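You operate a simulated robot arm through the tools that you are given. There is no shell and no other tool. Be economical: measure what you need, move in short steps, check, and stop when the job is done.

You run a simulated robot arm. Do the job below in one go: nothing can be reset, and whatever is moved stays where it is left.

Task
Put things in order on the top of the small pine table. At the end: the green salt cup stands on top of the cream scuff block; the brown folded card is on the brown keepsake box; the yellow balm pad stands where the orange toothbrush tube stood; the orange toothbrush tube stands where the brown folded card stood; whatever was shut is shut again. Leave all else as you found it, and nothing knocked over.

The check looks at the end state, three seconds after you hand in, the way a careful person would. Anything else that was tipped, shoved, dropped, spilled or broken makes it a failure.

Robot
A 6-joint arm with a two-finger parallel gripper, fixed in place. Base frame: the origin is at the foot of the arm, x ahead of it, y to its left, z up; the work surface is at about z = 0. Lengths are in mm, angles in rad, forces in N, time in s.
With the tool pointing down near the work surface it reaches from about 180 to 460 mm from the base axis. Its first joint turns from -1.222 to 1.222 rad. Payload 1.9 kg.
The TCP is the grasp point between the finger pads, 23 mm short of the fingertips. In the tool frame z runs along the fingers and y along their closing line. Largest opening 94 mm; finger width 38, thickness 10; the body of the gripper, 54 by 96 mm, starts 39 mm behind the TCP.
Orientation is told as [roll, pitch, yaw] about the base's x, y, z axes, in that order, counted from this pose: with the fingers straight down and closing along the base's y, the tool's x points along the base's -x, its y along +y and its z along -z.

Tools
- The arm moves only by the tool send_rows. Its argument "increments" is a list of rows, each a list of 7 numbers: the closure, from 0 (fully open) to 1 (shut), then the shift along the tool's x, y, z in mm, then the turn, a rotation vector about the tool's x, y, z in rad. In form: [[grip, x, y, z, rx, ry, rz], ...]. A call has 1 to 20 rows; each row is the pose to reach, as a shift and turn from the pose commanded when the call began, along the tool's axes at that moment. Rows are played at 5 a second. More than 50 mm and 0.15 rad between two rows, or a gripper value outside its range, and nothing of the call is played. A pose out of reach is approached as far as the arm can. The call stops where the force on the tool passes 40 N (or 10 N more than at its start, if that is more) or the arm is blocked; 0.2 s more then pass. Each finger travels about 108 mm/s and halts on what it meets, pressing with about 41 N; the grip force reading is that of the motor and also rises with nothing between the fingers. The clock runs only during rows and for 0.2 s after the last one: add rows that repeat a pose to give the fingers time. The reply holds the time, the measured pose of the TCP, the force on the tool along the base axes, the opening and the grip force, in the units named above and with some noise.
- Cameras (640 x 400 px; columns grow to the right, rows downward): "scene" is fixed at [44, 297.3, 440.2]; the picture's right is [-0.88, -0.47, 0.00], its down [-0.19, 0.36, -0.91] and it looks along [0.43, -0.81, -0.41] (base axes); focal length 312 px, centre (320, 200). "wrist" rides on the gripper at [-39, 0, -44] in the tool frame; the picture's right is [0.00, -1.00, 0.00], its down [0.97, 0.00, -0.24] and it looks along [0.24, 0.00, 0.97] (tool axes); focal length 218 px, centre (320, 200).
- snapshot(camera): a new picture of that camera. It takes no simulated time.
- probe_pixels(camera, pixels): for up to 12 pixels [column, row] of the newest picture of that camera ("zoom" is the newest enlarged one), the place [x, y, z] in the base frame of the surface seen there, good to about 2 mm. It takes no simulated time.
- close_up(camera, box): a new picture of the part [left, top, right, bottom] of that camera's present view, enlarged. It takes no simulated time.
- sign_off(): hands the job in; it is judged then, once.

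Go step by step. Measure first, check grasps and placings, and put right what went wrong. The budget is 80 turns and 38 pictures, counting those below and the enlarged ones. Unless the task says otherwise, let go and move clear before handing in, and close with one line.

The tools are called after "Emit:" by a JSON object that holds its "name" and its "arguments". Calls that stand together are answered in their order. send_rows: Moves the arm, as the interface text tells. Its arguments: {"type":"object","properties":{"increments":{"type":"array"}},"required":["increments"]} The other tools are called the same way: snapshot (camera) takes a picture; probe_pixels (camera, pixels) gives the place of the surface under pixels of a picture; close_up (camera, box) takes an enlarged picture of a part of a camera's view; sign_off () hands the job in.

At the start:

```text
time: 0.0
tool_pos: [290.8, -150.4, 330.7]
tcp_rot: [0.001, -0.002, -0.001]
ft_force: [0.0, 0.5, 0.6]
gripper_width: 94.0
grasp_force: 0.1
```

scene: 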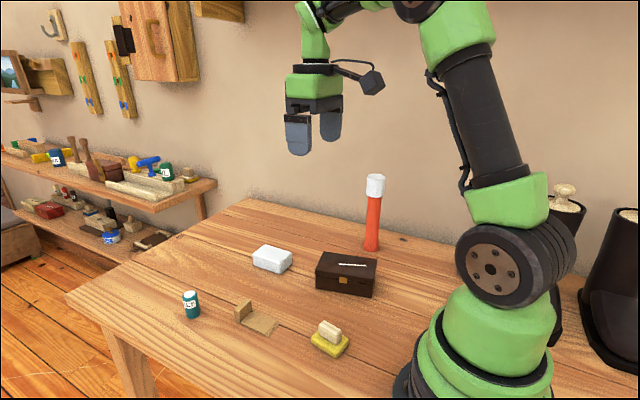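
wrist: 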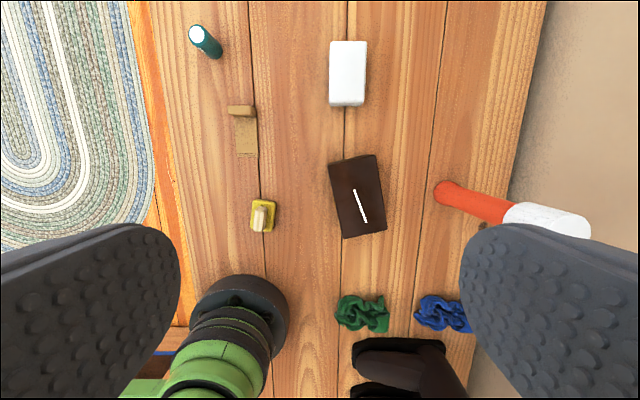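

I see a teal cup at scene (191,304), a white block (272,258), a card (255,315), a yellow pad (330,340), a box (346,275) and an orange tube (373,212). I'll enlarge the scene to get details.

Emit:
{"name": "close_up", "arguments": {"camera": "scene", "box": [160, 220, 400, 370]}}

Emit:
{"name": "close_up", "arguments": {"camera": "wrist", "box": [160, 0, 480, 340]}}

Emit:
{"name": "probe_pixels", "arguments": {"camera": "wrist", "pixels": [[197, 34], [347, 44], [347, 102], [332, 44], [364, 44], [242, 110], [246, 135], [258, 154], [262, 216], [272, 206], [550, 218], [445, 190]]}}

Emit:
{"name": "probe_pixels", "arguments": {"camera": "scene", "pixels": [[190, 294], [191, 310], [376, 177], [373, 215], [371, 246], [318, 262], [376, 264], [330, 253], [374, 256], [345, 280], [372, 295], [318, 288]]}}

```text
2.67 times, centred on (280, 295) of scene
```

zoom: 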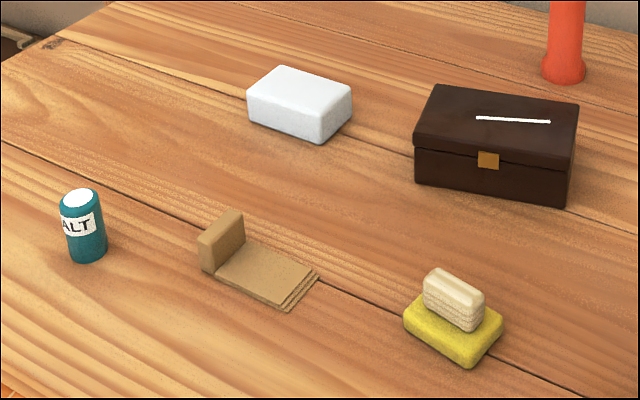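

```text
1.18 times, centred on (320, 170) of wrist
```

zoom: 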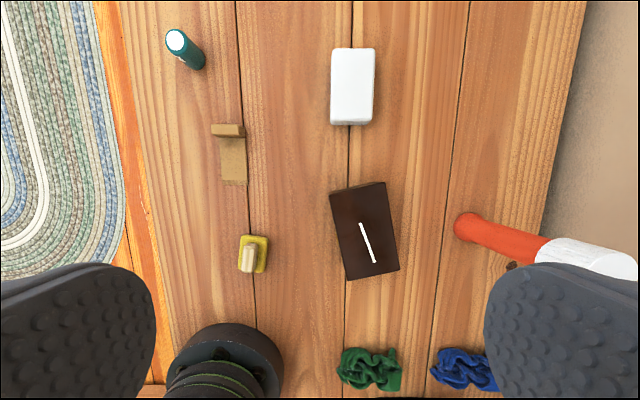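

```text
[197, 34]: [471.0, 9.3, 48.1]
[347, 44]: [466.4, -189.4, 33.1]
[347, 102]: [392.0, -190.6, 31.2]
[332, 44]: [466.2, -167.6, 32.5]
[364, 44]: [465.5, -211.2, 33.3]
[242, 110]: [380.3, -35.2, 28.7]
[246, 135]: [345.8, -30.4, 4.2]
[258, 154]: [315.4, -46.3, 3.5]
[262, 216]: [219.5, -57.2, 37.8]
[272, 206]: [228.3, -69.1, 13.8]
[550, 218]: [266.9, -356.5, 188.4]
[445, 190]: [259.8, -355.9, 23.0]
```

```text
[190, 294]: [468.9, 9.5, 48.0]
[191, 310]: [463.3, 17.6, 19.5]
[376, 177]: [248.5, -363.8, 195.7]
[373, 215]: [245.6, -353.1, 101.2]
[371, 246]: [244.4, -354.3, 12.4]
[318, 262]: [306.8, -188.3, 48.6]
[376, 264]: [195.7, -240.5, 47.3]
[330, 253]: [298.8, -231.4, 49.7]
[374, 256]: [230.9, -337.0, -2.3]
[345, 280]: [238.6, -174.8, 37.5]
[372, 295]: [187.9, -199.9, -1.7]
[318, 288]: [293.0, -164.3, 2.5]
```

The cream piece on the yellow pad might be a separate object, and the large block looks white rather than cream. I'll take the wrist camera over the pad to check.

Emit:
{"name": "send_rows", "arguments": {"increments": [[0, 12, 18, 36, 0, 0, 0], [0, 24, 36, 72, 0, 0, 0], [0, 36, 54, 108, 0, 0, 0], [0, 48, 72, 144, 0, 0, 0], [0, 60, 88, 180, 0, 0, 0], [0, 60, 88, 180, 0, 0, 0]]}}

Emit:
{"name": "close_up", "arguments": {"camera": "wrist", "box": [200, 60, 440, 300]}}

Emit:
{"name": "close_up", "arguments": {"camera": "scene", "box": [295, 305, 365, 365]}}

```text
time: 1.4
tool_pos: [230.9, -64.6, 150.9]
tcp_rot: [0.0, -0.001, -0.001]
ft_force: [-0.9, 0.7, 0.3]
gripper_width: 94.1
grasp_force: 0.2
```

```text
1.67 times, centred on (320, 180) of wrist
```

zoom: 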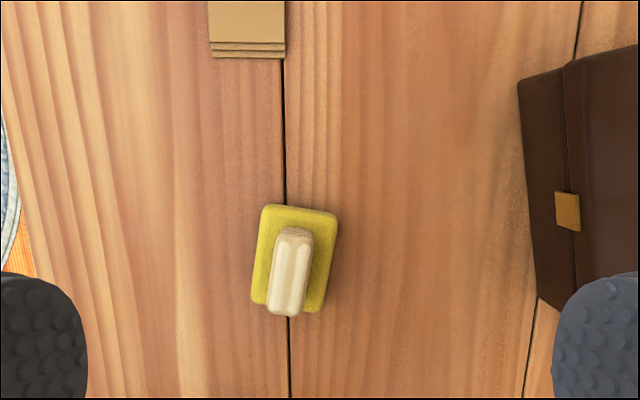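

```text
6.67 times, centred on (330, 335) of scene
```

zoom: 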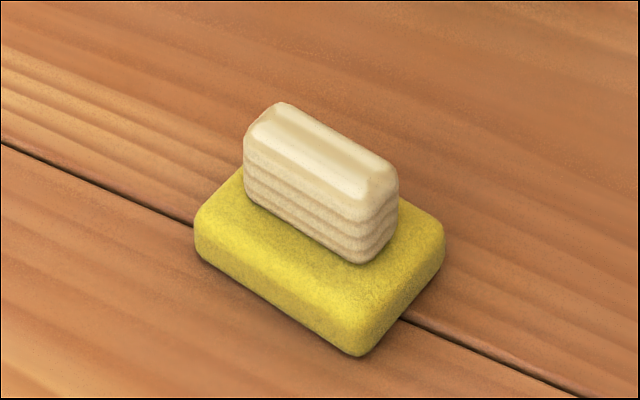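

The cream top is a finger-grooved grip on the yellow pad, too narrow to stand a cup on, so the scuff block must be the large pale block at (272,258). Next I'll measure the card, box and block from above.

Emit:
{"name": "send_rows", "arguments": {"increments": [[0, -25, -10, -30, 0, 0, 0], [0, -50, -25, -50, 0, 0, 0], [0, -75, -45, -70, 0, 0, 0], [0, -75, -45, -70, 0, 0, 0]]}}

Emit:
{"name": "snapshot", "arguments": {"camera": "wrist"}}

```text
time: 2.4
tool_pos: [305.9, -108.3, 221.9]
tcp_rot: [-0.001, -0.002, 0.002]
ft_force: [-0.4, -0.3, 0.1]
gripper_width: 93.8
grasp_force: 0.0
```

```text
31 pictures are left
```

wrist: 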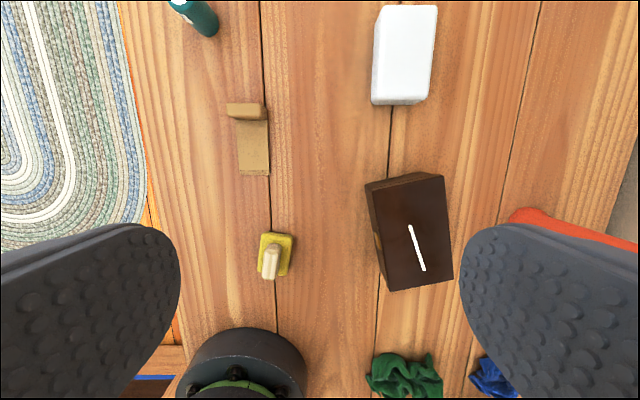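

Emit:
{"name": "probe_pixels", "arguments": {"camera": "wrist", "pixels": [[229, 108], [264, 107], [246, 106], [238, 122], [269, 122], [240, 172], [269, 172], [375, 190], [441, 177], [451, 276], [388, 288], [412, 228]]}}

Emit:
{"name": "probe_pixels", "arguments": {"camera": "wrist", "pixels": [[424, 269], [430, 210], [262, 236], [292, 238], [288, 273], [270, 250], [271, 270], [383, 9], [435, 9], [427, 92], [377, 94], [247, 116]]}}

Emit:
{"name": "close_up", "arguments": {"camera": "wrist", "box": [200, 90, 300, 190]}}

```text
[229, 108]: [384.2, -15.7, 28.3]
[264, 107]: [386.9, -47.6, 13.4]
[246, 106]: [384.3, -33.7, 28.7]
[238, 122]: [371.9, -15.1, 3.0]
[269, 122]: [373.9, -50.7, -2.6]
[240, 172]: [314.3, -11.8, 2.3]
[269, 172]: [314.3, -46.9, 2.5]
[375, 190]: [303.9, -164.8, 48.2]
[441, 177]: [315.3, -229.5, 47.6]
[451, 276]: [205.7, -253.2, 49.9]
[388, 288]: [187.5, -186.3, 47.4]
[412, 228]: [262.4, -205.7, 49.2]
```

```text
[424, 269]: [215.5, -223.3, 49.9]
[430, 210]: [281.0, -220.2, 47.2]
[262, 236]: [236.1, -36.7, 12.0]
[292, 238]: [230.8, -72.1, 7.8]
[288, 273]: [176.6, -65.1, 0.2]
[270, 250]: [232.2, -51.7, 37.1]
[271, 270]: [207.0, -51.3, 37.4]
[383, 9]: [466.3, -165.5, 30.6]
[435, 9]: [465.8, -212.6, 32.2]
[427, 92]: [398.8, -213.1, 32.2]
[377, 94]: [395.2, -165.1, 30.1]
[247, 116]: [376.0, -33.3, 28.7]
```

```text
4.00 times, centred on (250, 140) of wrist
```

zoom: 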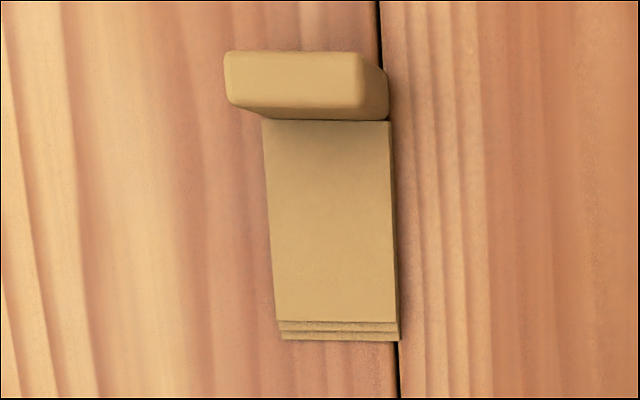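

The card, box and block are measured. The white streak on the box top at wrist (418,248) could be a loose item, so I'll look closer before placing anything there.

Emit:
{"name": "close_up", "arguments": {"camera": "wrist", "box": [355, 165, 465, 295]}}

Emit:
{"name": "close_up", "arguments": {"camera": "scene", "box": [310, 240, 390, 300]}}

```text
3.08 times, centred on (410, 230) of wrist
```

zoom: 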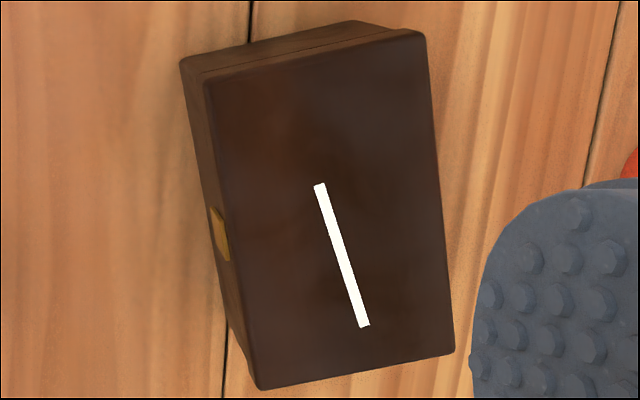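

```text
6.67 times, centred on (350, 270) of scene
```

zoom: 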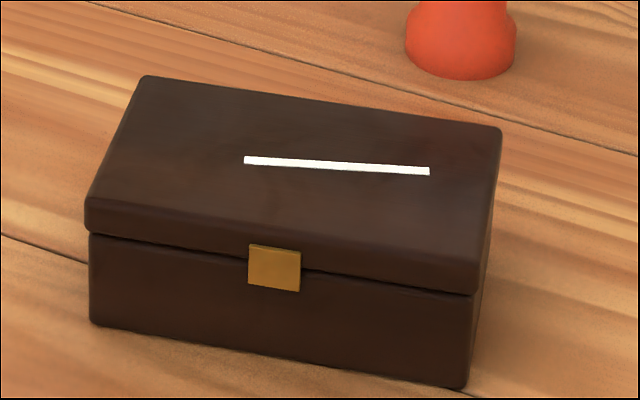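

The white streak is a flat painted line from about (262,-206) to (215,-223), at 0.35 rad. I'll lay the card along it. First I grasp the card at its raised fold, at (375,-32.5).

Emit:
{"name": "send_rows", "arguments": {"increments": [[0.1, -23, 25, 30, 0, 0, 0.03], [0.2, -46, 50, 60, 0, 0, 0.06], [0.3, -69, 75, 90, 0, 0, 0.06], [0.3, -69, 75, 125, 0, 0, 0.06], [0.3, -69, 75, 150, 0, 0, 0.06], [0.3, -69, 75, 150, 0, 0, 0.06]]}}

Emit:
{"name": "snapshot", "arguments": {"camera": "wrist"}}

```text
time: 3.8
tool_pos: [374.4, -31.1, 72.8]
tcp_rot: [0.001, -0.001, -0.06]
ft_force: [0.2, 0.4, 0.0]
gripper_width: 65.8
grasp_force: 0.0
```

```text
27 pictures are left
```

wrist: 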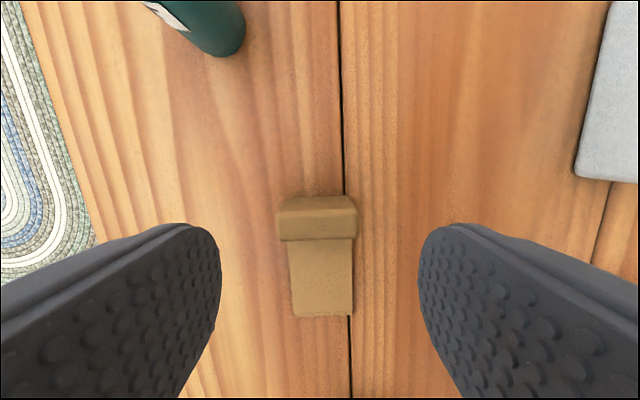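

The lump at (317,217) sits centred and square between the fingers, so I descend and close.

Emit:
{"name": "send_rows", "arguments": {"increments": [[0.3, 0, 0, 25, 0, 0, 0], [0.3, 0, 0, 43, 0, 0, 0], [0.3, 0, 0, 43, 0, 0, 0], [0.6, 0, 0, 43, 0, 0, 0], [0.8, 0, 0, 43, 0, 0, 0], [0.8, 0, 0, 43, 0, 0, 0], [0.8, 0, 0, 43, 0, 0, 0]]}}

Emit:
{"name": "snapshot", "arguments": {"camera": "wrist"}}

```text
time: 5.4
tool_pos: [375.2, -31.8, 29.3]
tcp_rot: [0.0, -0.001, -0.058]
ft_force: [-0.4, 0.4, 0.2]
gripper_width: 34.8
grasp_force: 40.8
```

```text
26 pictures are left
```

wrist: 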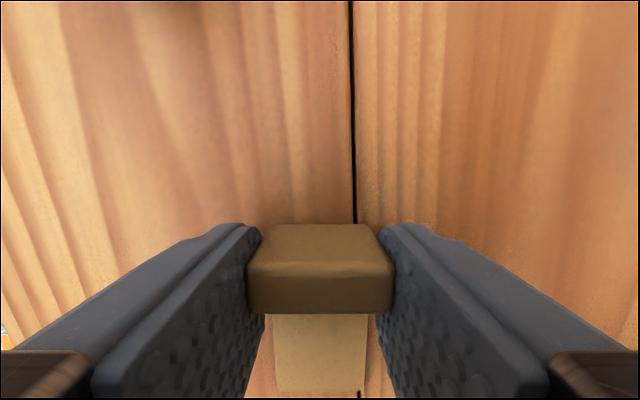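

Grip is good at 34.8 mm. I lift the card and carry it over the line on the box, turning it 0.41 rad.

Emit:
{"name": "send_rows", "arguments": {"increments": [[0.8, 0, 0, -30, 0, 0, 0], [0.8, 0, 0, -65, 0, 0, 0], [0.8, 0, 0, -100, 0, 0, 0], [0.8, 16.3, -29.7, -100, 0, 0, -0.07], [0.8, 32.6, -59.4, -100, 0, 0, -0.14], [0.8, 48.9, -89.1, -100, 0, 0, -0.21], [0.8, 65.2, -118.8, -100, 0, 0, -0.28], [0.8, 81.5, -148.5, -100, 0, 0, -0.35], [0.8, 97.8, -178.2, -100, 0, 0, -0.41], [0.8, 97.8, -178.2, -100, 0, 0, -0.41]]}}

Emit:
{"name": "snapshot", "arguments": {"camera": "wrist"}}

Emit:
{"name": "snapshot", "arguments": {"camera": "scene"}}

```text
time: 7.6
tool_pos: [267.2, -203.3, 127.9]
tcp_rot: [0.001, -0.002, 0.351]
ft_force: [0.0, 0.8, 0.3]
gripper_width: 34.7
grasp_force: 41.3
```

```text
25 pictures are left
```

wrist: 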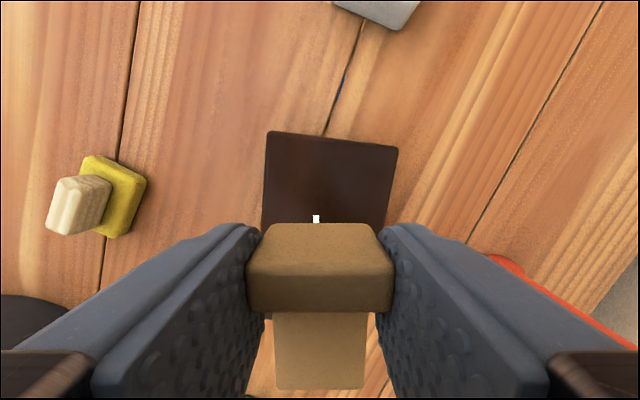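

```text
24 pictures are left
```

scene: 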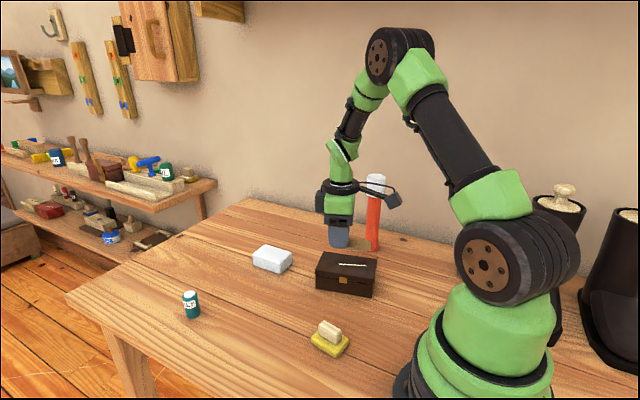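

The line's end at (316,218) lies centred under the card's axis. I lower it onto the box.

Emit:
{"name": "send_rows", "arguments": {"increments": [[0.8, 0, 0, 25, 0, 0, 0], [0.8, 0, 0, 42, 0, 0, 0], [0.8, 0, 0, 46, 0, 0, 0], [0.8, 0, 0, 48.5, 0, 0, 0], [0.8, 0, 0, 48.5, 0, 0, 0]]}}

Emit:
{"name": "close_up", "arguments": {"camera": "scene", "box": [300, 220, 400, 300]}}

```text
time: 8.8
tool_pos: [264.7, -203.5, 80.5]
tcp_rot: [0.001, -0.003, 0.352]
ft_force: [-0.8, 0.2, 1.1]
gripper_width: 34.6
grasp_force: 41.6
```

```text
5.00 times, centred on (350, 260) of scene
```

zoom: 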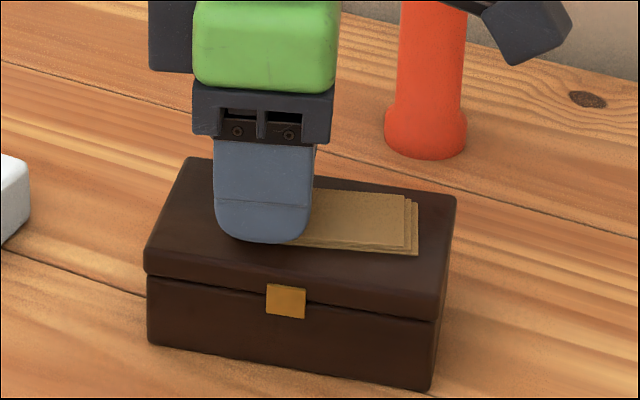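

It is almost touching, so I ease down 2 mm and read the force.

Emit:
{"name": "send_rows", "arguments": {"increments": [[0.8, 0, 0, 1, 0, 0, 0], [0.8, 0, 0, 2, 0, 0, 0], [0.8, 0, 0, 2, 0, 0, 0]]}}

```text
time: 9.5
tool_pos: [265.6, -204.8, 79.7]
tcp_rot: [0.001, -0.003, 0.349]
ft_force: [-3.1, 1.9, 8.2]
gripper_width: 34.4
grasp_force: 41.0
stopped in row 3: the force on the tool passed its limit (the readings are from after the stop); the commanded pose is now the measured one
```

Contact is made at 8 N. I open gently and rise.

Emit:
{"name": "send_rows", "arguments": {"increments": [[0.7, 0, 0, -0.5, 0, 0, 0], [0.5, 0, 0, -0.5, 0, 0, 0], [0.4, 0, 0, -0.5, 0, 0, 0], [0.4, 0, 0, -0.5, 0, 0, 0], [0.4, 0, 0, -30, 0, 0, 0], [0.3, 0, 0, -70, 0, 0, 0], [0.1, 0, 0, -110, 0, 0, 0], [0, 0, 0, -150, 0, 0, 0], [0, 0, 0, -150, 0, 0, 0]]}}

Emit:
{"name": "snapshot", "arguments": {"camera": "wrist"}}

Emit:
{"name": "snapshot", "arguments": {"camera": "scene"}}

```text
time: 11.5
tool_pos: [264.1, -203.9, 228.1]
tcp_rot: [-0.001, -0.002, 0.348]
ft_force: [1.0, 0.2, -0.3]
gripper_width: 93.9
grasp_force: 0.1
```

```text
22 pictures are left
```

wrist: 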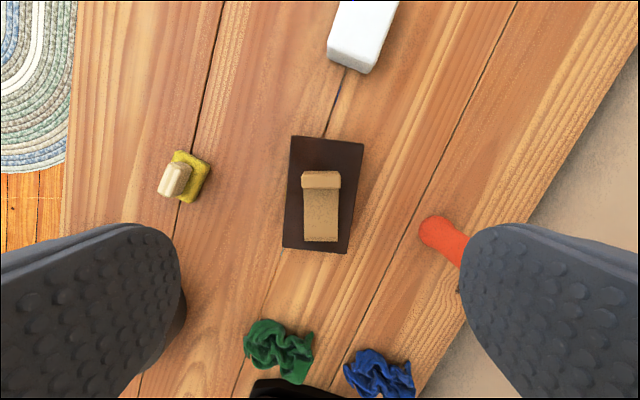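

```text
21 pictures are left
```

scene: 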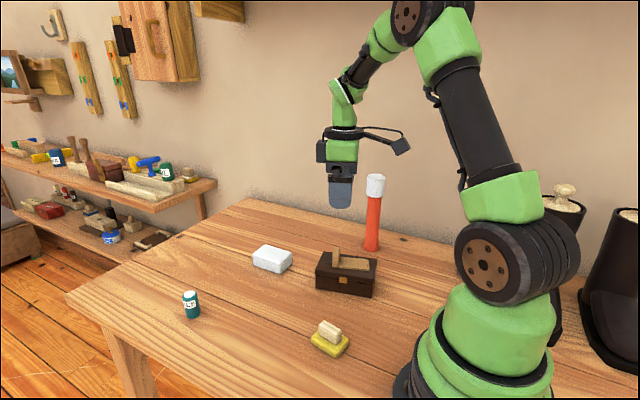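

The card lies along the line on the box. Next is the tube, so I probe its profile, and turn the gripper toward it at height in the same step.

Emit:
{"name": "probe_pixels", "arguments": {"camera": "scene", "pixels": [[376, 175], [376, 192], [373, 199], [373, 210], [373, 225], [372, 235], [371, 243], [367, 220], [379, 220], [365, 246], [378, 246], [375, 170]]}}

Emit:
{"name": "close_up", "arguments": {"camera": "scene", "box": [340, 160, 420, 260]}}

Emit:
{"name": "send_rows", "arguments": {"increments": [[0, 10, -2.7, 0, 0, 0, 0.132], [0, 20, -5.4, 0, 0, 0, 0.264], [0, 30, -8, 0, 0, 0, 0.396], [0, 40, -10.7, 0, 0, 0, 0.528], [0, 50, -13.4, 0, 0, 0, 0.66], [0, 60, -16, 0, 0, 0, 0.792], [0, 70, -18.7, 0, 0, 0, 0.924], [0, 80, -21.4, 0, 0, 0, 1.056], [0, 90, -24, 0, 0, 0, 1.188], [0, 99, -26.7, 0, 0, 0, 1.318], [0, 99, -26.7, 0, 0, 0, 1.318]]}}

```text
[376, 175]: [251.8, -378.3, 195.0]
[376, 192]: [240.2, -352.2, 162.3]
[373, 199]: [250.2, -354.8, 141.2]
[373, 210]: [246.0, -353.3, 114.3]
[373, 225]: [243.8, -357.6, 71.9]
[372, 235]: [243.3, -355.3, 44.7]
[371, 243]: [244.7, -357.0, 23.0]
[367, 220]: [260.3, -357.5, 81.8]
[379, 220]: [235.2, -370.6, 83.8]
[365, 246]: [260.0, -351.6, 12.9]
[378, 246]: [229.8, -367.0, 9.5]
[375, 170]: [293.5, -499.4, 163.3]
```

```text
4.00 times, centred on (380, 210) of scene
```

zoom: 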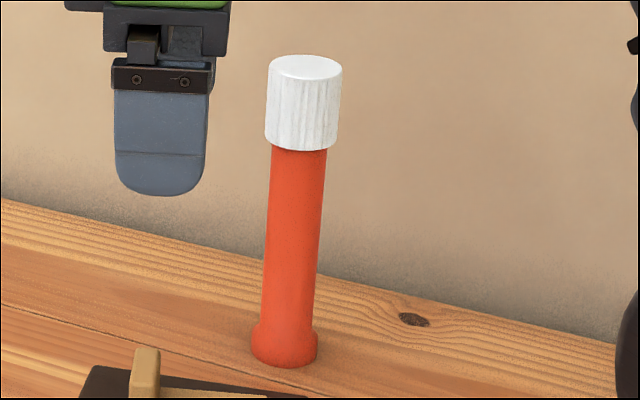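

```text
time: 13.9
tool_pos: [181.3, -262.2, 229.7]
tcp_rot: [0.002, 0.002, -0.971]
ft_force: [-1.0, 0.7, 0.1]
gripper_width: 93.8
grasp_force: 0.0
```

The tube's axis is near (248,-367), with its body about 28 mm wide up to z≈150 and the cap above. I pitch the gripper to about 1.2 rad so it takes the body rather than the cap.

Emit:
{"name": "send_rows", "arguments": {"increments": [[0, 0, 0, 10, 0, -0.14, 0], [0, 0, 0, 20, 0, -0.28, 0], [0, 0, 0, 30, 0, -0.42, 0], [0, 0, 0, 40, 0, -0.56, 0], [0, 0, 0, 55, 0, -0.7, 0], [0, 0, 0, 70, 0, -0.84, 0], [0, 0, 0, 85, 0, -0.98, 0], [0, 0, 0, 100, 0, -1.1, 0], [0, 0, 0, 110, 0, -1.2, 0], [0, 0, 0, 110, 0, -1.2, 0]]}}

Emit:
{"name": "snapshot", "arguments": {"camera": "wrist"}}

Emit:
{"name": "snapshot", "arguments": {"camera": "scene"}}

```text
time: 16.1
tool_pos: [182.9, -263.8, 118.1]
tcp_rot: [0.007, -1.201, -0.977]
ft_force: [0.5, -0.5, -0.4]
gripper_width: 93.9
grasp_force: 0.0
```

```text
19 pictures are left
```

wrist: 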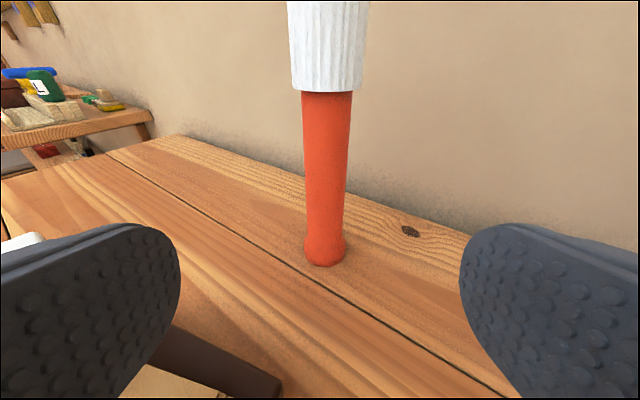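

```text
18 pictures are left
```

scene: 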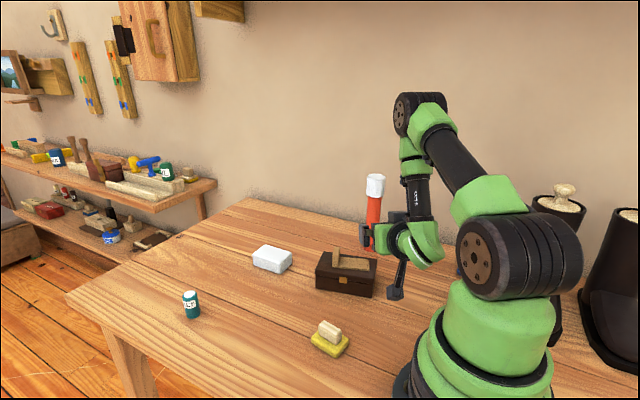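

The tube at column 326 is nearly centred, but a bracket hangs below the wrist at scene (396,293). I'll check its clearance and the tube's place.

Emit:
{"name": "probe_pixels", "arguments": {"camera": "scene", "pixels": [[396, 297], [390, 292], [402, 290], [400, 270]]}}

Emit:
{"name": "probe_pixels", "arguments": {"camera": "wrist", "pixels": [[326, 200], [304, 180], [348, 180], [326, 245], [326, 120], [326, 50], [307, 245], [344, 245]]}}

```text
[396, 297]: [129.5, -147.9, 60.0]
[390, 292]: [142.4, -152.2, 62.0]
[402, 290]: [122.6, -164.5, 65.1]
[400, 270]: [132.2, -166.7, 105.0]
```

```text
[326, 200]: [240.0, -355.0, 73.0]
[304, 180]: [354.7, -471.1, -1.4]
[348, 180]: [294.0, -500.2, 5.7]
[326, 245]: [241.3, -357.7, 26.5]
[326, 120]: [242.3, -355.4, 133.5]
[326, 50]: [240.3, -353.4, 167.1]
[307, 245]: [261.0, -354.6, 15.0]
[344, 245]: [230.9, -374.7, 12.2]
```

The bracket bottom is at z≈60, so it clears the 38 mm pad. I'll advance 112 mm so the tube sits toward the fingertips and the cap stays off the camera.

Emit:
{"name": "send_rows", "arguments": {"increments": [[0, -10, -4, 26, 0, 0, 0], [0, -20, -4, 52, 0, 0, 0], [0, -30, -4, 78, 0, 0, 0], [0, -40.5, -4, 104.4, 0, 0, 0], [0, -40.5, -4, 104.4, 0, 0, 0]]}}

Emit:
{"name": "snapshot", "arguments": {"camera": "wrist"}}

Emit:
{"name": "close_up", "arguments": {"camera": "scene", "box": [300, 150, 460, 300]}}

```text
time: 17.3
tool_pos: [241.6, -358.3, 118.7]
tcp_rot: [0.003, -1.202, -0.972]
ft_force: [-2.8, -2.3, -0.3]
gripper_width: 94.1
grasp_force: 0.1
```

```text
17 pictures are left
```

wrist: 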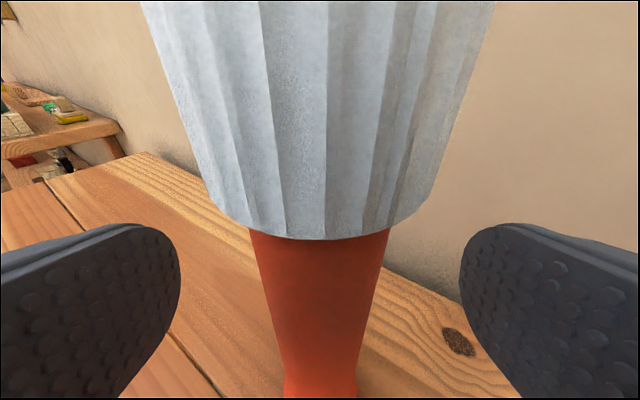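

```text
2.67 times, centred on (380, 225) of scene
```

zoom: 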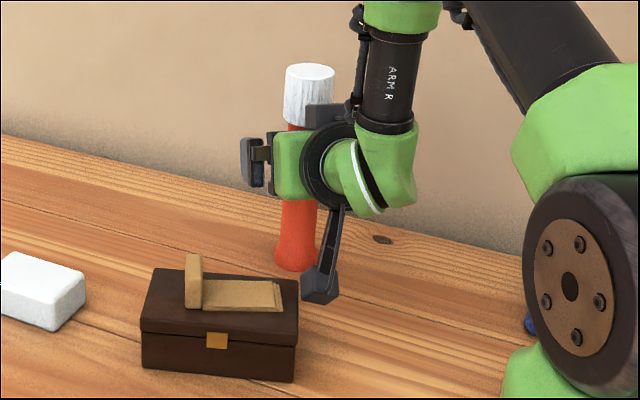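

The tube is centred with the cap clear. I close on the orange body.

Emit:
{"name": "send_rows", "arguments": {"increments": [[0.2, 0, 0, 0, 0, 0, 0], [0.4, 0, 0, 0, 0, 0, 0], [0.6, 0, 0, 0, 0, 0, 0], [0.8, 0, 0, 0, 0, 0, 0], [0.85, 0, 0, 0, 0, 0, 0], [0.85, 0, 0, 0, 0, 0, 0]]}}

```text
time: 18.7
tool_pos: [241.8, -357.3, 117.5]
tcp_rot: [0.008, -1.199, -0.975]
ft_force: [1.2, 0.7, 1.4]
gripper_width: 30.5
grasp_force: 40.7
```

Held at 30.5 mm. I lift 80 mm, then draw it back 90 mm toward the base.

Emit:
{"name": "send_rows", "arguments": {"increments": [[0.85, -18.6, 0, -7.2, 0, 0, 0], [0.85, -37.3, 0, -14.5, 0, 0, 0], [0.85, -56, 0, -21.7, 0, 0, 0], [0.85, -74.6, 0, -29, 0, 0, 0], [0.85, -63.7, 0, -57, 0, 0, 0], [0.85, -52.8, 0, -85, 0, 0, 0], [0.85, -42, 0, -113, 0, 0, 0], [0.85, -42, 0, -113, 0, 0, 0]]}}

Emit:
{"name": "snapshot", "arguments": {"camera": "scene"}}

```text
time: 20.5
tool_pos: [190.6, -284.5, 199.1]
tcp_rot: [0.009, -1.201, -0.975]
ft_force: [0.8, -0.3, 0.1]
gripper_width: 30.2
grasp_force: 41.2
```

```text
15 pictures are left
```

scene: 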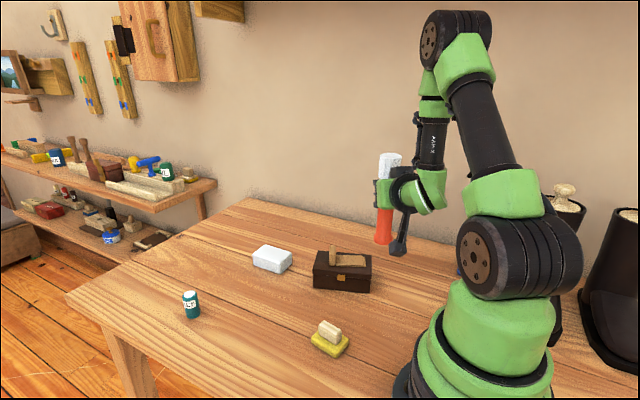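

The tube is held upright. However, the box now spans columns 313–371 instead of 316–377, so the bracket must have nudged it, and I'll put that right after placing the tube. I now raise the tube and swing it round to the card's old spot.

Emit:
{"name": "send_rows", "arguments": {"increments": [[0.85, -19.1, 0, -7.4, 0, 0, 0], [0.85, -38.2, 0, -14.8, 0, 0, 0], [0.85, -37.2, 43.4, -17.4, -0.1165, 0, -0.0453], [0.85, -34.1, 86.1, -25.2, -0.233, 0, -0.0905], [0.85, -29.2, 127.4, -37.9, -0.3495, 0, -0.1358], [0.85, -22.4, 166.5, -55.4, -0.466, 0, -0.181], [0.85, -13.9, 202.9, -77.4, -0.5825, 0, -0.2263], [0.85, -3.7, 236.1, -103.5, -0.699, 0, -0.2715], [0.85, 7.8, 265.4, -133.3, -0.8155, 0, -0.3168], [0.85, 7.8, 265.4, -133.3, -0.8155, 0, -0.3168]]}}

Emit:
{"name": "snapshot", "arguments": {"camera": "scene"}}

```text
time: 22.7
tool_pos: [339.7, -28.7, 240.2]
tcp_rot: [0.003, -1.199, -0.096]
ft_force: [0.3, -0.1, -1.8]
gripper_width: 29.8
grasp_force: 41.1
```

```text
14 pictures are left
```

scene: 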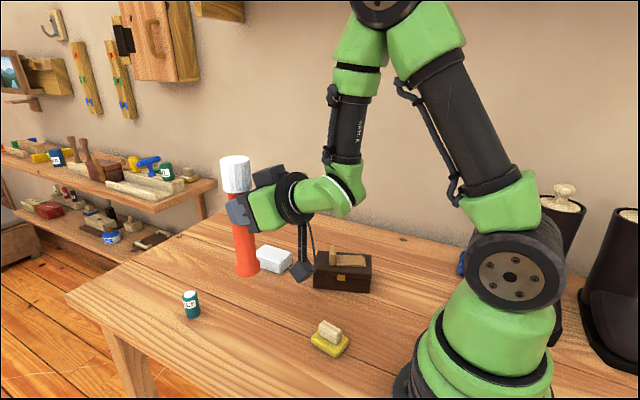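

I'll probe the held tube's bottom, tilt, the bracket, and the box's new corners.

Emit:
{"name": "probe_pixels", "arguments": {"camera": "scene", "pixels": [[249, 272], [238, 268], [259, 266], [245, 235], [234, 180], [305, 280], [298, 270]]}}

Emit:
{"name": "close_up", "arguments": {"camera": "scene", "box": [310, 240, 390, 300]}}

```text
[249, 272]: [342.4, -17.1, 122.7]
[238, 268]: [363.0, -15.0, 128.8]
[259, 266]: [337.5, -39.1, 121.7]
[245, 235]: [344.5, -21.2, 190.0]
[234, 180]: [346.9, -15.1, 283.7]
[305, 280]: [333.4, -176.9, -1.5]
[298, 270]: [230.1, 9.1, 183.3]
```

```text
6.67 times, centred on (350, 270) of scene
```

zoom: 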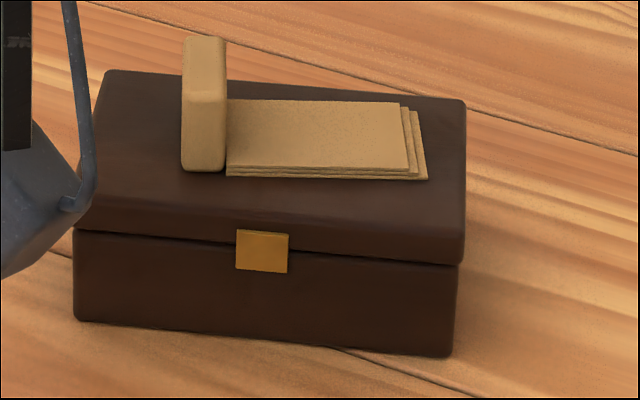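

The box was shifted about (+11,-5) mm and turned +0.1 rad by the bracket; I'll restore it later. The tube is vertical at (354.5,-31) with its bottom at about 121, so I lower it with a 4 mm pull back.

Emit:
{"name": "send_rows", "arguments": {"increments": [[0.85, 29.4, 0, 7.2, 0, 0, 0], [0.85, 57.4, 0, 18.1, 0, 0, 0], [0.85, 85.3, 0, 29, 0, 0, 0], [0.85, 104, 0, 36.2, 0, 0, 0], [0.85, 110.4, 0, 38.7, 0, 0, 0], [0.85, 110.4, 0, 38.7, 0, 0, 0]]}}

Emit:
{"name": "close_up", "arguments": {"camera": "scene", "box": [170, 190, 370, 370]}}

```text
time: 24.1
tool_pos: [333.9, -27.0, 123.7]
tcp_rot: [0.0, -1.21, -0.092]
ft_force: [-1.5, -0.9, 31.3]
gripper_width: 29.7
grasp_force: 40.9
out of reach, approached as far as the arm can: row 1, 2
```

```text
2.22 times, centred on (270, 280) of scene
```

zoom: 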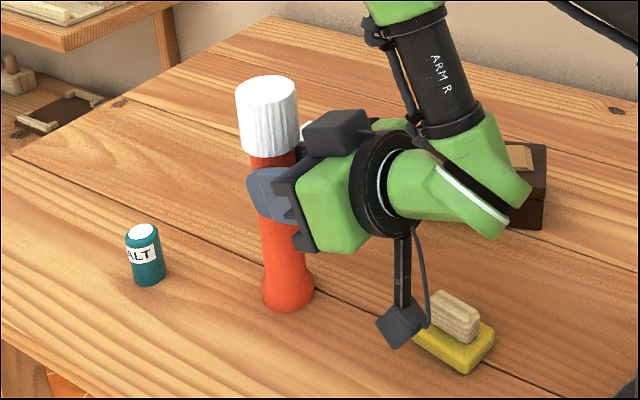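

A 31 N upward force has appeared, so something is touching. I'll probe the tube's base and the bracket before doing anything.

Emit:
{"name": "probe_pixels", "arguments": {"camera": "zoom", "pixels": [[287, 308], [289, 300], [395, 345], [383, 330], [420, 325], [402, 320], [440, 300], [430, 345], [490, 345], [140, 232]]}}

```text
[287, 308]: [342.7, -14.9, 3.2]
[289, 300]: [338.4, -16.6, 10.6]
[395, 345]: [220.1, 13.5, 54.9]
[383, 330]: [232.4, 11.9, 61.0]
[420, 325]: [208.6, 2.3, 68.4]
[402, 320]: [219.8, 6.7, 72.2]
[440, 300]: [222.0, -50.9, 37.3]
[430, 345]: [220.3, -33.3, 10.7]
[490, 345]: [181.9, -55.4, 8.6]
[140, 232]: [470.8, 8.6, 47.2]
```

Tube base is at z≈3 to 0 and the bracket is clear, so this is the tube standing on the table. I ease up 1.2 mm, open, and back straight off.

Emit:
{"name": "send_rows", "arguments": {"increments": [[0.85, -1.1, 0, -0.4, 0, 0, 0], [0.7, -1.1, 0, -0.4, 0, 0, 0], [0.5, -1.1, 0, -0.4, 0, 0, 0], [0.3, -1.1, 0, -0.4, 0, 0, 0], [0.1, -1.1, 0, -0.4, 0, 0, 0], [0, -1.1, 0, -0.4, 0, 0, 0], [0, 6, 0, -19, 0, 0, 0], [0, 13, 0, -38, 0, 0, 0], [0, 21, 0, -58, 0, 0, 0], [0, -12, 0, -71, 0, 0, 0], [0, -47, 0, -84.6, 0, 0, 0], [0, -82, 0, -98, 0, 0, 0], [0, -82, 0, -98, 0, 0, 0]]}}

Emit:
{"name": "snapshot", "arguments": {"camera": "scene"}}

```text
time: 26.9
tool_pos: [337.1, -28.7, 244.5]
tcp_rot: [0.001, -1.201, -0.091]
ft_force: [0.3, 0.4, -0.8]
gripper_width: 93.9
grasp_force: 0.1
out of reach, approached as far as the arm can: row 8, 9, 10, 11, 12, 13
```

```text
11 pictures are left
```

scene: 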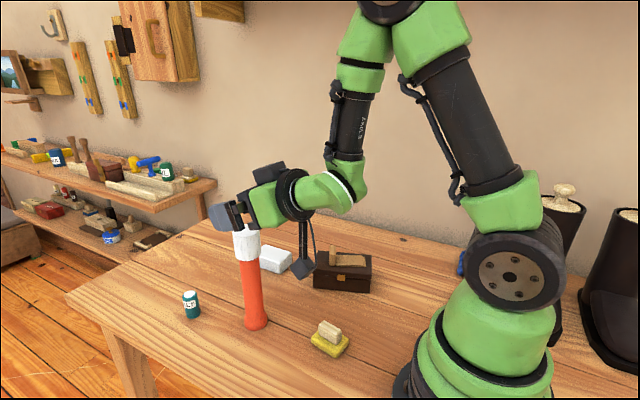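

The backward leg was out of reach and the arm rose instead, but the tube stands untouched at (255,290). I now turn the tool back to straight down while moving up and away from the tube.

Emit:
{"name": "send_rows", "arguments": {"increments": [[0, -7, -12, -2.7, 0, 0.0, 0], [0, -14, -24, -5.4, 0, 0.14, 0], [0, -21, -36, -8, 0, 0.28, 0], [0, -28, -48, -11, 0, 0.42, 0], [0, -28, -60, -11, 0, 0.56, 0], [0, -28, -72, -11, 0, 0.7, 0], [0, -28, -84, -11, 0, 0.84, 0], [0, -28, -96, -11, 0, 0.98, 0], [0, -28, -108, -11, 0, 1.1, 0], [0, -28, -120, -11, 0, 1.2, 0], [0, -28, -120, -11, 0, 1.2, 0]]}}

```text
time: 29.3
tool_pos: [285.4, -175.8, 243.1]
tcp_rot: [0.004, -0.003, -0.09]
ft_force: [-0.1, 1.1, 0.0]
gripper_width: 94.0
grasp_force: 0.0
out of reach, approached as far as the arm can: row 4, 5, 6, 8, 9, 10, 11
```

The pose reads (285,-176,243) and straight down. I repeat the pose once to learn the settled command.

Emit:
{"name": "send_rows", "arguments": {"increments": [[0, 0, 0, 0, 0, 0, 0], [0, 0, 0, 0, 0, 0, 0]]}}

Emit:
{"name": "snapshot", "arguments": {"camera": "wrist"}}

```text
time: 29.9
tool_pos: [283.9, -176.1, 244.4]
tcp_rot: [0.003, -0.006, -0.091]
ft_force: [-0.8, 0.3, 0.1]
gripper_width: 94.3
grasp_force: 0.0
```

```text
10 pictures are left
```

wrist: 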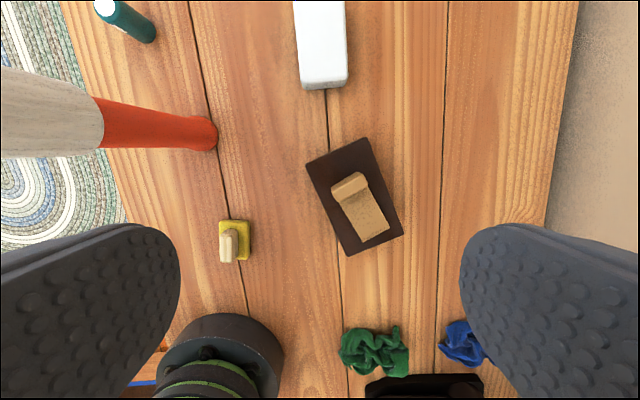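

The tube stands at (205,133) and the card is still on the box. I'll probe the box's current top corners.

Emit:
{"name": "probe_pixels", "arguments": {"camera": "wrist", "pixels": [[311, 166], [364, 143], [399, 232], [350, 251], [337, 157], [377, 240], [334, 185], [361, 206], [205, 150], [229, 242], [233, 222], [247, 224]]}}

```text
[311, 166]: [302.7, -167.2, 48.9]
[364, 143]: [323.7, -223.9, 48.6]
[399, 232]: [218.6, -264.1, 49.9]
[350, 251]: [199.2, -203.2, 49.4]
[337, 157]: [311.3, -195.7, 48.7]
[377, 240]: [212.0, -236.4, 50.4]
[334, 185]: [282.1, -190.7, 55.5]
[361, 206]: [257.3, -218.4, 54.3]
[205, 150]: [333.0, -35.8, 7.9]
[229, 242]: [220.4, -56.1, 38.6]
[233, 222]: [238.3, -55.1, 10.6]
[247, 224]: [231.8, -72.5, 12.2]
```

The box is now centred at about (261,-215) at 0.35 rad, against (250.5,-209.5) at 0.22 rad originally. I'll grip it across its width near the low-x end, clear of the latch and the card's lump, and slide it back. First I hover.

Emit:
{"name": "send_rows", "arguments": {"increments": [[0, 10.5, -11.2, 20, 0, 0, -0.09], [0, 21, -22.4, 40, 0, 0, -0.18], [0, 31.4, -33.6, 60, 0, 0, -0.27], [0, 41.9, -44.7, 80, 0, 0, -0.36], [0, 52.4, -55.9, 100, 0, 0, -0.439], [0, 52.4, -55.9, 134, 0, 0, -0.439], [0, 52.4, -55.9, 134, 0, 0, -0.439]]}}

Emit:
{"name": "snapshot", "arguments": {"camera": "wrist"}}

```text
time: 31.5
tool_pos: [231.9, -232.0, 115.7]
tcp_rot: [0.03, -0.051, 0.343]
ft_force: [-0.5, 0.3, -0.4]
gripper_width: 94.0
grasp_force: 0.0
out of reach, approached as far as the arm can: row 3, 4, 5, 6, 7
```

```text
9 pictures are left
```

wrist: 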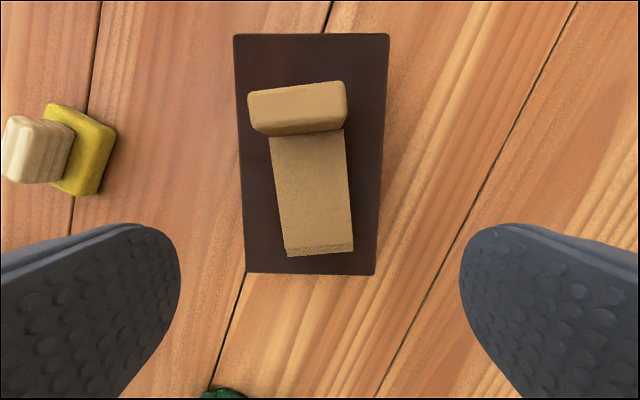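

That pose ran into a wrist limit, so I'll grip the box at its +x end instead, with the palm staying above the lump. I move there first at safe height.

Emit:
{"name": "send_rows", "arguments": {"increments": [[0, 0, 0, -15, 0, 0, 0], [0, -35, 3.5, -15, 0, 0, 0], [0, -69.4, 6.9, -15, 0, 0, 0], [0, -69.4, 6.9, -15, 0, 0, 0], [0, -69.4, 6.9, -15, 0, 0, 0]]}}

```text
time: 32.7
tool_pos: [296.1, -202.7, 133.9]
tcp_rot: [0.03, -0.052, 0.345]
ft_force: [0.7, 0.9, -0.1]
gripper_width: 93.8
grasp_force: 0.1
```

Position is good, but the tool is tilted by (0.03,-0.05). I level it first.

Emit:
{"name": "send_rows", "arguments": {"increments": [[0, 0, 0, 0, 0.03, 0.052, 0], [0, 0, 0, 0, 0.03, 0.052, 0]]}}

Emit:
{"name": "close_up", "arguments": {"camera": "wrist", "box": [160, 100, 480, 400]}}

```text
time: 33.3
tool_pos: [304.8, -207.1, 142.1]
tcp_rot: [0.02, -0.012, 0.344]
ft_force: [-0.5, -0.3, 0.6]
gripper_width: 94.0
grasp_force: 0.1
out of reach, approached as far as the arm can: row 1, 2
```

```text
1.33 times, centred on (320, 250) of wrist
```

zoom: 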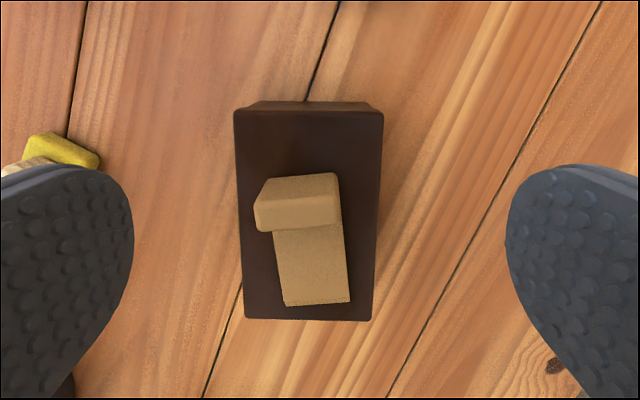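

The wrist joints wound up while unpitching near a singular pose. I'll unwind by rising, turning the tool in line with the arm, pitching out and back, then re-approaching.

Emit:
{"name": "send_rows", "arguments": {"increments": [[0, 0, 0, -30, 0, 0, 0], [0, 0, 0, -60, 0, 0, 0.13], [0, 0, 0, -90, 0, 0, 0.27], [0, 0, 0, -90, 0, 0, 0.4], [0, 0, 0, -90, 0, 0, 0.54], [0, 0, 0, -90, 0, 0, 0.67], [0, 0, 0, -90, 0, 0, 0.8], [0, 0, 0, -90, 0, 0, 0.94], [0, 0, 0, -90, 0, 0, 0.94]]}}

Emit:
{"name": "send_rows", "arguments": {"increments": [[0, 0, 0, 0, 0, -0.14, 0], [0, 0, 0, 0, 0, -0.28, 0], [0, 0, 0, 0, 0, -0.42, 0], [0, 0, 0, 0, 0, -0.56, 0], [0, 0, 0, 0, 0, -0.7, 0], [0, 0, 0, 0, 0, -0.84, 0], [0, 0, 0, 0, 0, -0.84, 0]]}}

```text
time: 35.3
tool_pos: [210.6, -233.2, 171.9]
tcp_rot: [0.042, -0.019, -0.57]
ft_force: [-0.5, 0.3, -0.1]
gripper_width: 93.9
grasp_force: 0.1
out of reach, approached as far as the arm can: row 5, 6, 7, 8, 9
```

```text
time: 36.9
tool_pos: [210.4, -231.7, 172.1]
tcp_rot: [0.06, -0.857, -0.615]
ft_force: [-0.4, 0.0, -1.9]
gripper_width: 93.8
grasp_force: 0.1
out of reach, approached as far as the arm can: row 4
```

The arm wandered to (210,-232,172), pitched -0.86. I need to see its posture.

Emit:
{"name": "snapshot", "arguments": {"camera": "scene"}}

```text
7 pictures are left
```

scene: 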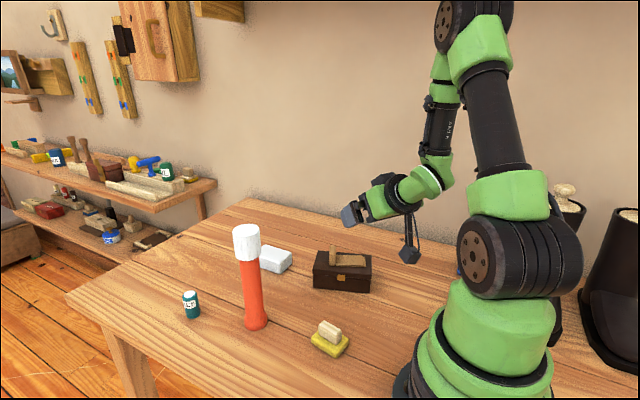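

The posture is fine but not in plane: its yaw is -0.62 against an azimuth near -0.81. I align it while pitched and raise it.

Emit:
{"name": "send_rows", "arguments": {"increments": [[0, -23, 0, 2, 0.07, 0, 0.043], [0, -47, 0, 3, 0.14, 0, 0.086], [0, -70.6, 0, 5, 0.207, 0, 0.128], [0, -70.6, 0, 5, 0.207, 0, 0.128], [0, -70.6, 0, 5, 0.207, 0, 0.128]]}}

```text
time: 38.1
tool_pos: [252.1, -260.7, 224.2]
tcp_rot: [0.004, -0.855, -0.81]
ft_force: [0.8, 1.2, -0.6]
gripper_width: 94.0
grasp_force: 0.1
```

It is exact and in plane now. I unpitch in plane.

Emit:
{"name": "send_rows", "arguments": {"increments": [[0, 0, 0, 0, 0, 0.14, 0], [0, 0, 0, 0, 0, 0.28, 0], [0, 0, 0, 0, 0, 0.42, 0], [0, 0, 0, 0, 0, 0.56, 0], [0, 0, 0, 0, 0, 0.7, 0], [0, 0, 0, 0, 0, 0.855, 0], [0, 0, 0, 0, 0, 0.855, 0]]}}

```text
refused: row 6 steps farther than a row can; nothing moved
```

Emit:
{"name": "send_rows", "arguments": {"increments": [[0, 0, 0, 0, 0, 0.14, 0], [0, 0, 0, 0, 0, 0.28, 0], [0, 0, 0, 0, 0, 0.42, 0], [0, 0, 0, 0, 0, 0.56, 0], [0, 0, 0, 0, 0, 0.7, 0], [0, 0, 0, 0, 0, 0.8, 0], [0, 0, 0, 0, 0, 0.855, 0], [0, 0, 0, 0, 0, 0.855, 0]]}}

```text
time: 39.9
tool_pos: [253.6, -262.0, 222.4]
tcp_rot: [0.001, 0.0, -0.806]
ft_force: [0.1, 0.2, -0.3]
gripper_width: 94.2
grasp_force: 0.2
```

Clean. Now I move to above the box grip point with yaw 0.348.

Emit:
{"name": "send_rows", "arguments": {"increments": [[0, 1.5, 7.9, 0, 0, 0, -0.128], [0, 3.1, 15.8, 0, 0, 0, -0.257], [0, 4.6, 23.7, 0, 0, 0, -0.385], [0, 6.2, 31.6, 0, 0, 0, -0.514], [0, 7.7, 39.5, 0, 0, 0, -0.642], [0, 9.3, 47.4, 0, 0, 0, -0.771], [0, 10.8, 55.3, 0, 0, 0, -0.899], [0, 12.4, 63.2, 0, 0, 0, -1.028], [0, 13.9, 71.1, 0, 0, 0, -1.156], [0, 13.9, 71.1, 45, 0, 0, -1.156], [0, 13.9, 71.1, 90, 0, 0, -1.156], [0, 13.9, 71.1, 90, 0, 0, -1.156]]}}

```text
time: 42.5
tool_pos: [293.5, -203.6, 133.7]
tcp_rot: [0.0, -0.001, 0.349]
ft_force: [0.1, 0.3, -0.8]
gripper_width: 93.9
grasp_force: 0.1
```

Level and exact at last. I descend beside the box to TCP z≈47 and close gently.

Emit:
{"name": "send_rows", "arguments": {"increments": [[0, 0, 0, 40, 0, 0, 0], [0, 0, 0, 70, 0, 0, 0], [0, 0, 0, 86, 0, 0, 0], [0, 0, 0, 86, 0, 0, 0], [0.15, 0, 0, 86, 0, 0, 0], [0.25, 0, 0, 86, 0, 0, 0], [0.32, 0, 0, 86, 0, 0, 0], [0.4, 0, 0, 86, 0, 0, 0], [0.4, 0, 0, 86, 0, 0, 0]]}}

```text
time: 44.5
tool_pos: [292.9, -202.1, 46.5]
tcp_rot: [0.005, 0.001, 0.347]
ft_force: [-0.6, 0.9, 0.2]
gripper_width: 74.1
grasp_force: 41.0
```

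Gripped at 74 mm, square to the fingers. I slide it back by the measured transform, with the turn of -0.125 rad.

Emit:
{"name": "send_rows", "arguments": {"increments": [[0.4, 1.7, 0.8, 0, 0, 0, 0.025], [0.4, 3.4, 1.7, 0, 0, 0, 0.05], [0.4, 5, 2.5, 0, 0, 0, 0.075], [0.4, 6.7, 3.4, 0, 0, 0, 0.1], [0.4, 8.4, 4.2, 0, 0, 0, 0.125], [0.4, 8.4, 4.2, 0, 0, 0, 0.125]]}}

Emit:
{"name": "close_up", "arguments": {"camera": "scene", "box": [310, 240, 390, 300]}}

```text
time: 45.9
tool_pos: [283.2, -201.0, 45.6]
tcp_rot: [0.004, 0.001, 0.224]
ft_force: [0.9, -0.1, 0.8]
gripper_width: 73.9
grasp_force: 41.2
```

```text
6.67 times, centred on (350, 270) of scene
```

zoom: 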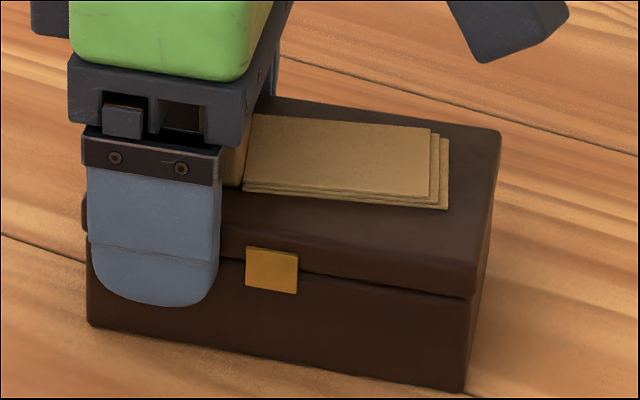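

The corners match the original within about 3 enlarged pixels (~1 mm): latch (272,270) against (274,268). I release, rise, and go above the pad at about (211,-50.5) with yaw -0.13.

Emit:
{"name": "send_rows", "arguments": {"increments": [[0.3, 0, 0, 0, 0, 0, 0], [0.15, 0, 0, 0, 0, 0, 0], [0, 0, 0, 0, 0, 0, 0], [0, 0, 0, 0, 0, 0, 0], [0, 0, 0, -35, 0, 0, 0], [0, 0, 0, -70, 0, 0, 0], [0, 0, 0, -104, 0, 0, 0], [0, 9.4, 40.8, -104, 0, 0, 0.09], [0, 18.9, 81.7, -104, 0, 0, 0.18], [0, 28.4, 122.6, -104, 0, 0, 0.27], [0, 37.8, 163.4, -104, 0, 0, 0.353], [0, 37.8, 163.4, -80, 0, 0, 0.353], [0, 37.8, 163.4, -80, 0, 0, 0.353]]}}

Emit:
{"name": "snapshot", "arguments": {"camera": "wrist"}}

```text
time: 48.7
tool_pos: [213.1, -50.8, 126.9]
tcp_rot: [0.003, -0.001, -0.13]
ft_force: [0.4, 0.4, -0.1]
gripper_width: 94.0
grasp_force: 0.3
```

```text
5 pictures are left
```

wrist: 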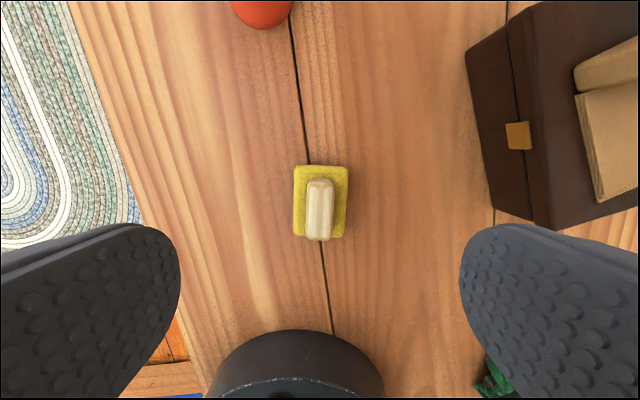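

The pad sits square and centred at (320,202). I descend around the yellow base and close.

Emit:
{"name": "send_rows", "arguments": {"increments": [[0.2, 2, 0, 35, 0, 0, 0], [0.25, 2, 0, 65, 0, 0, 0], [0.25, 2, 0, 85, 0, 0, 0], [0.25, 2, 0, 98.5, 0, 0, 0], [0.25, 2, 0, 98.5, 0, 0, 0], [0.45, 2, 0, 98.5, 0, 0, 0], [0.6, 2, 0, 98.5, 0, 0, 0], [0.7, 2, 0, 98.5, 0, 0, 0], [0.7, 2, 0, 98.5, 0, 0, 0]]}}

```text
time: 50.7
tool_pos: [208.9, -49.1, 28.5]
tcp_rot: [0.003, -0.001, -0.13]
ft_force: [-0.6, 0.4, 0.2]
gripper_width: 38.7
grasp_force: 41.0
```

Held at 38.7 mm. I lift and carry it to the tube's old place at (248,-366.5).

Emit:
{"name": "send_rows", "arguments": {"increments": [[0.7, 0, 0, -30, 0, 0, 0], [0.7, 0, 0, -70, 0, 0, 0], [0.7, 0, 0, -112, 0, 0, 0], [0.7, -9.8, -38.5, -112, 0, 0, 0], [0.7, -19.6, -77, -112, 0, 0, 0], [0.7, -29.5, -115.6, -112, 0, 0, 0], [0.7, -39.3, -154.2, -112, 0, 0, 0], [0.7, -49.1, -192.7, -112, 0, 0, 0], [0.7, -59, -231.3, -112, 0, 0, 0], [0.7, -68.8, -269.8, -112, 0, 0, 0], [0.7, -78.6, -308.4, -112, 0, 0, 0], [0.7, -78.6, -308.4, -112, 0, 0, 0]]}}

Emit:
{"name": "snapshot", "arguments": {"camera": "scene"}}

```text
time: 53.3
tool_pos: [248.3, -365.5, 139.1]
tcp_rot: [0.004, 0.003, -0.129]
ft_force: [0.0, 0.2, -0.4]
gripper_width: 38.6
grasp_force: 40.1
```

```text
4 pictures are left
```

scene: 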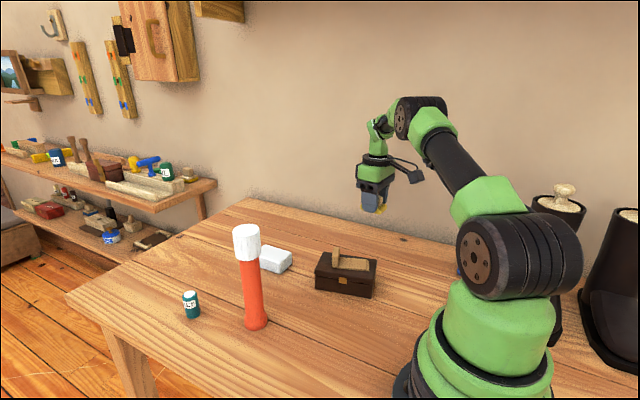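

All is in order and the pad is held over the tube's old spot. I lower it, watching the force.

Emit:
{"name": "send_rows", "arguments": {"increments": [[0.7, 0, 0, 40, 0, 0, 0], [0.7, 0, 0, 80, 0, 0, 0], [0.7, 0, 0, 103, 0, 0, 0], [0.7, 0, 0, 109, 0, 0, 0], [0.7, 0, 0, 111, 0, 0, 0], [0.7, 0, 0, 111, 0, 0, 0]]}}

```text
time: 54.7
tool_pos: [248.9, -364.6, 29.9]
tcp_rot: [0.004, 0.002, -0.128]
ft_force: [-0.5, 0.0, 0.2]
gripper_width: 38.6
grasp_force: 41.2
```

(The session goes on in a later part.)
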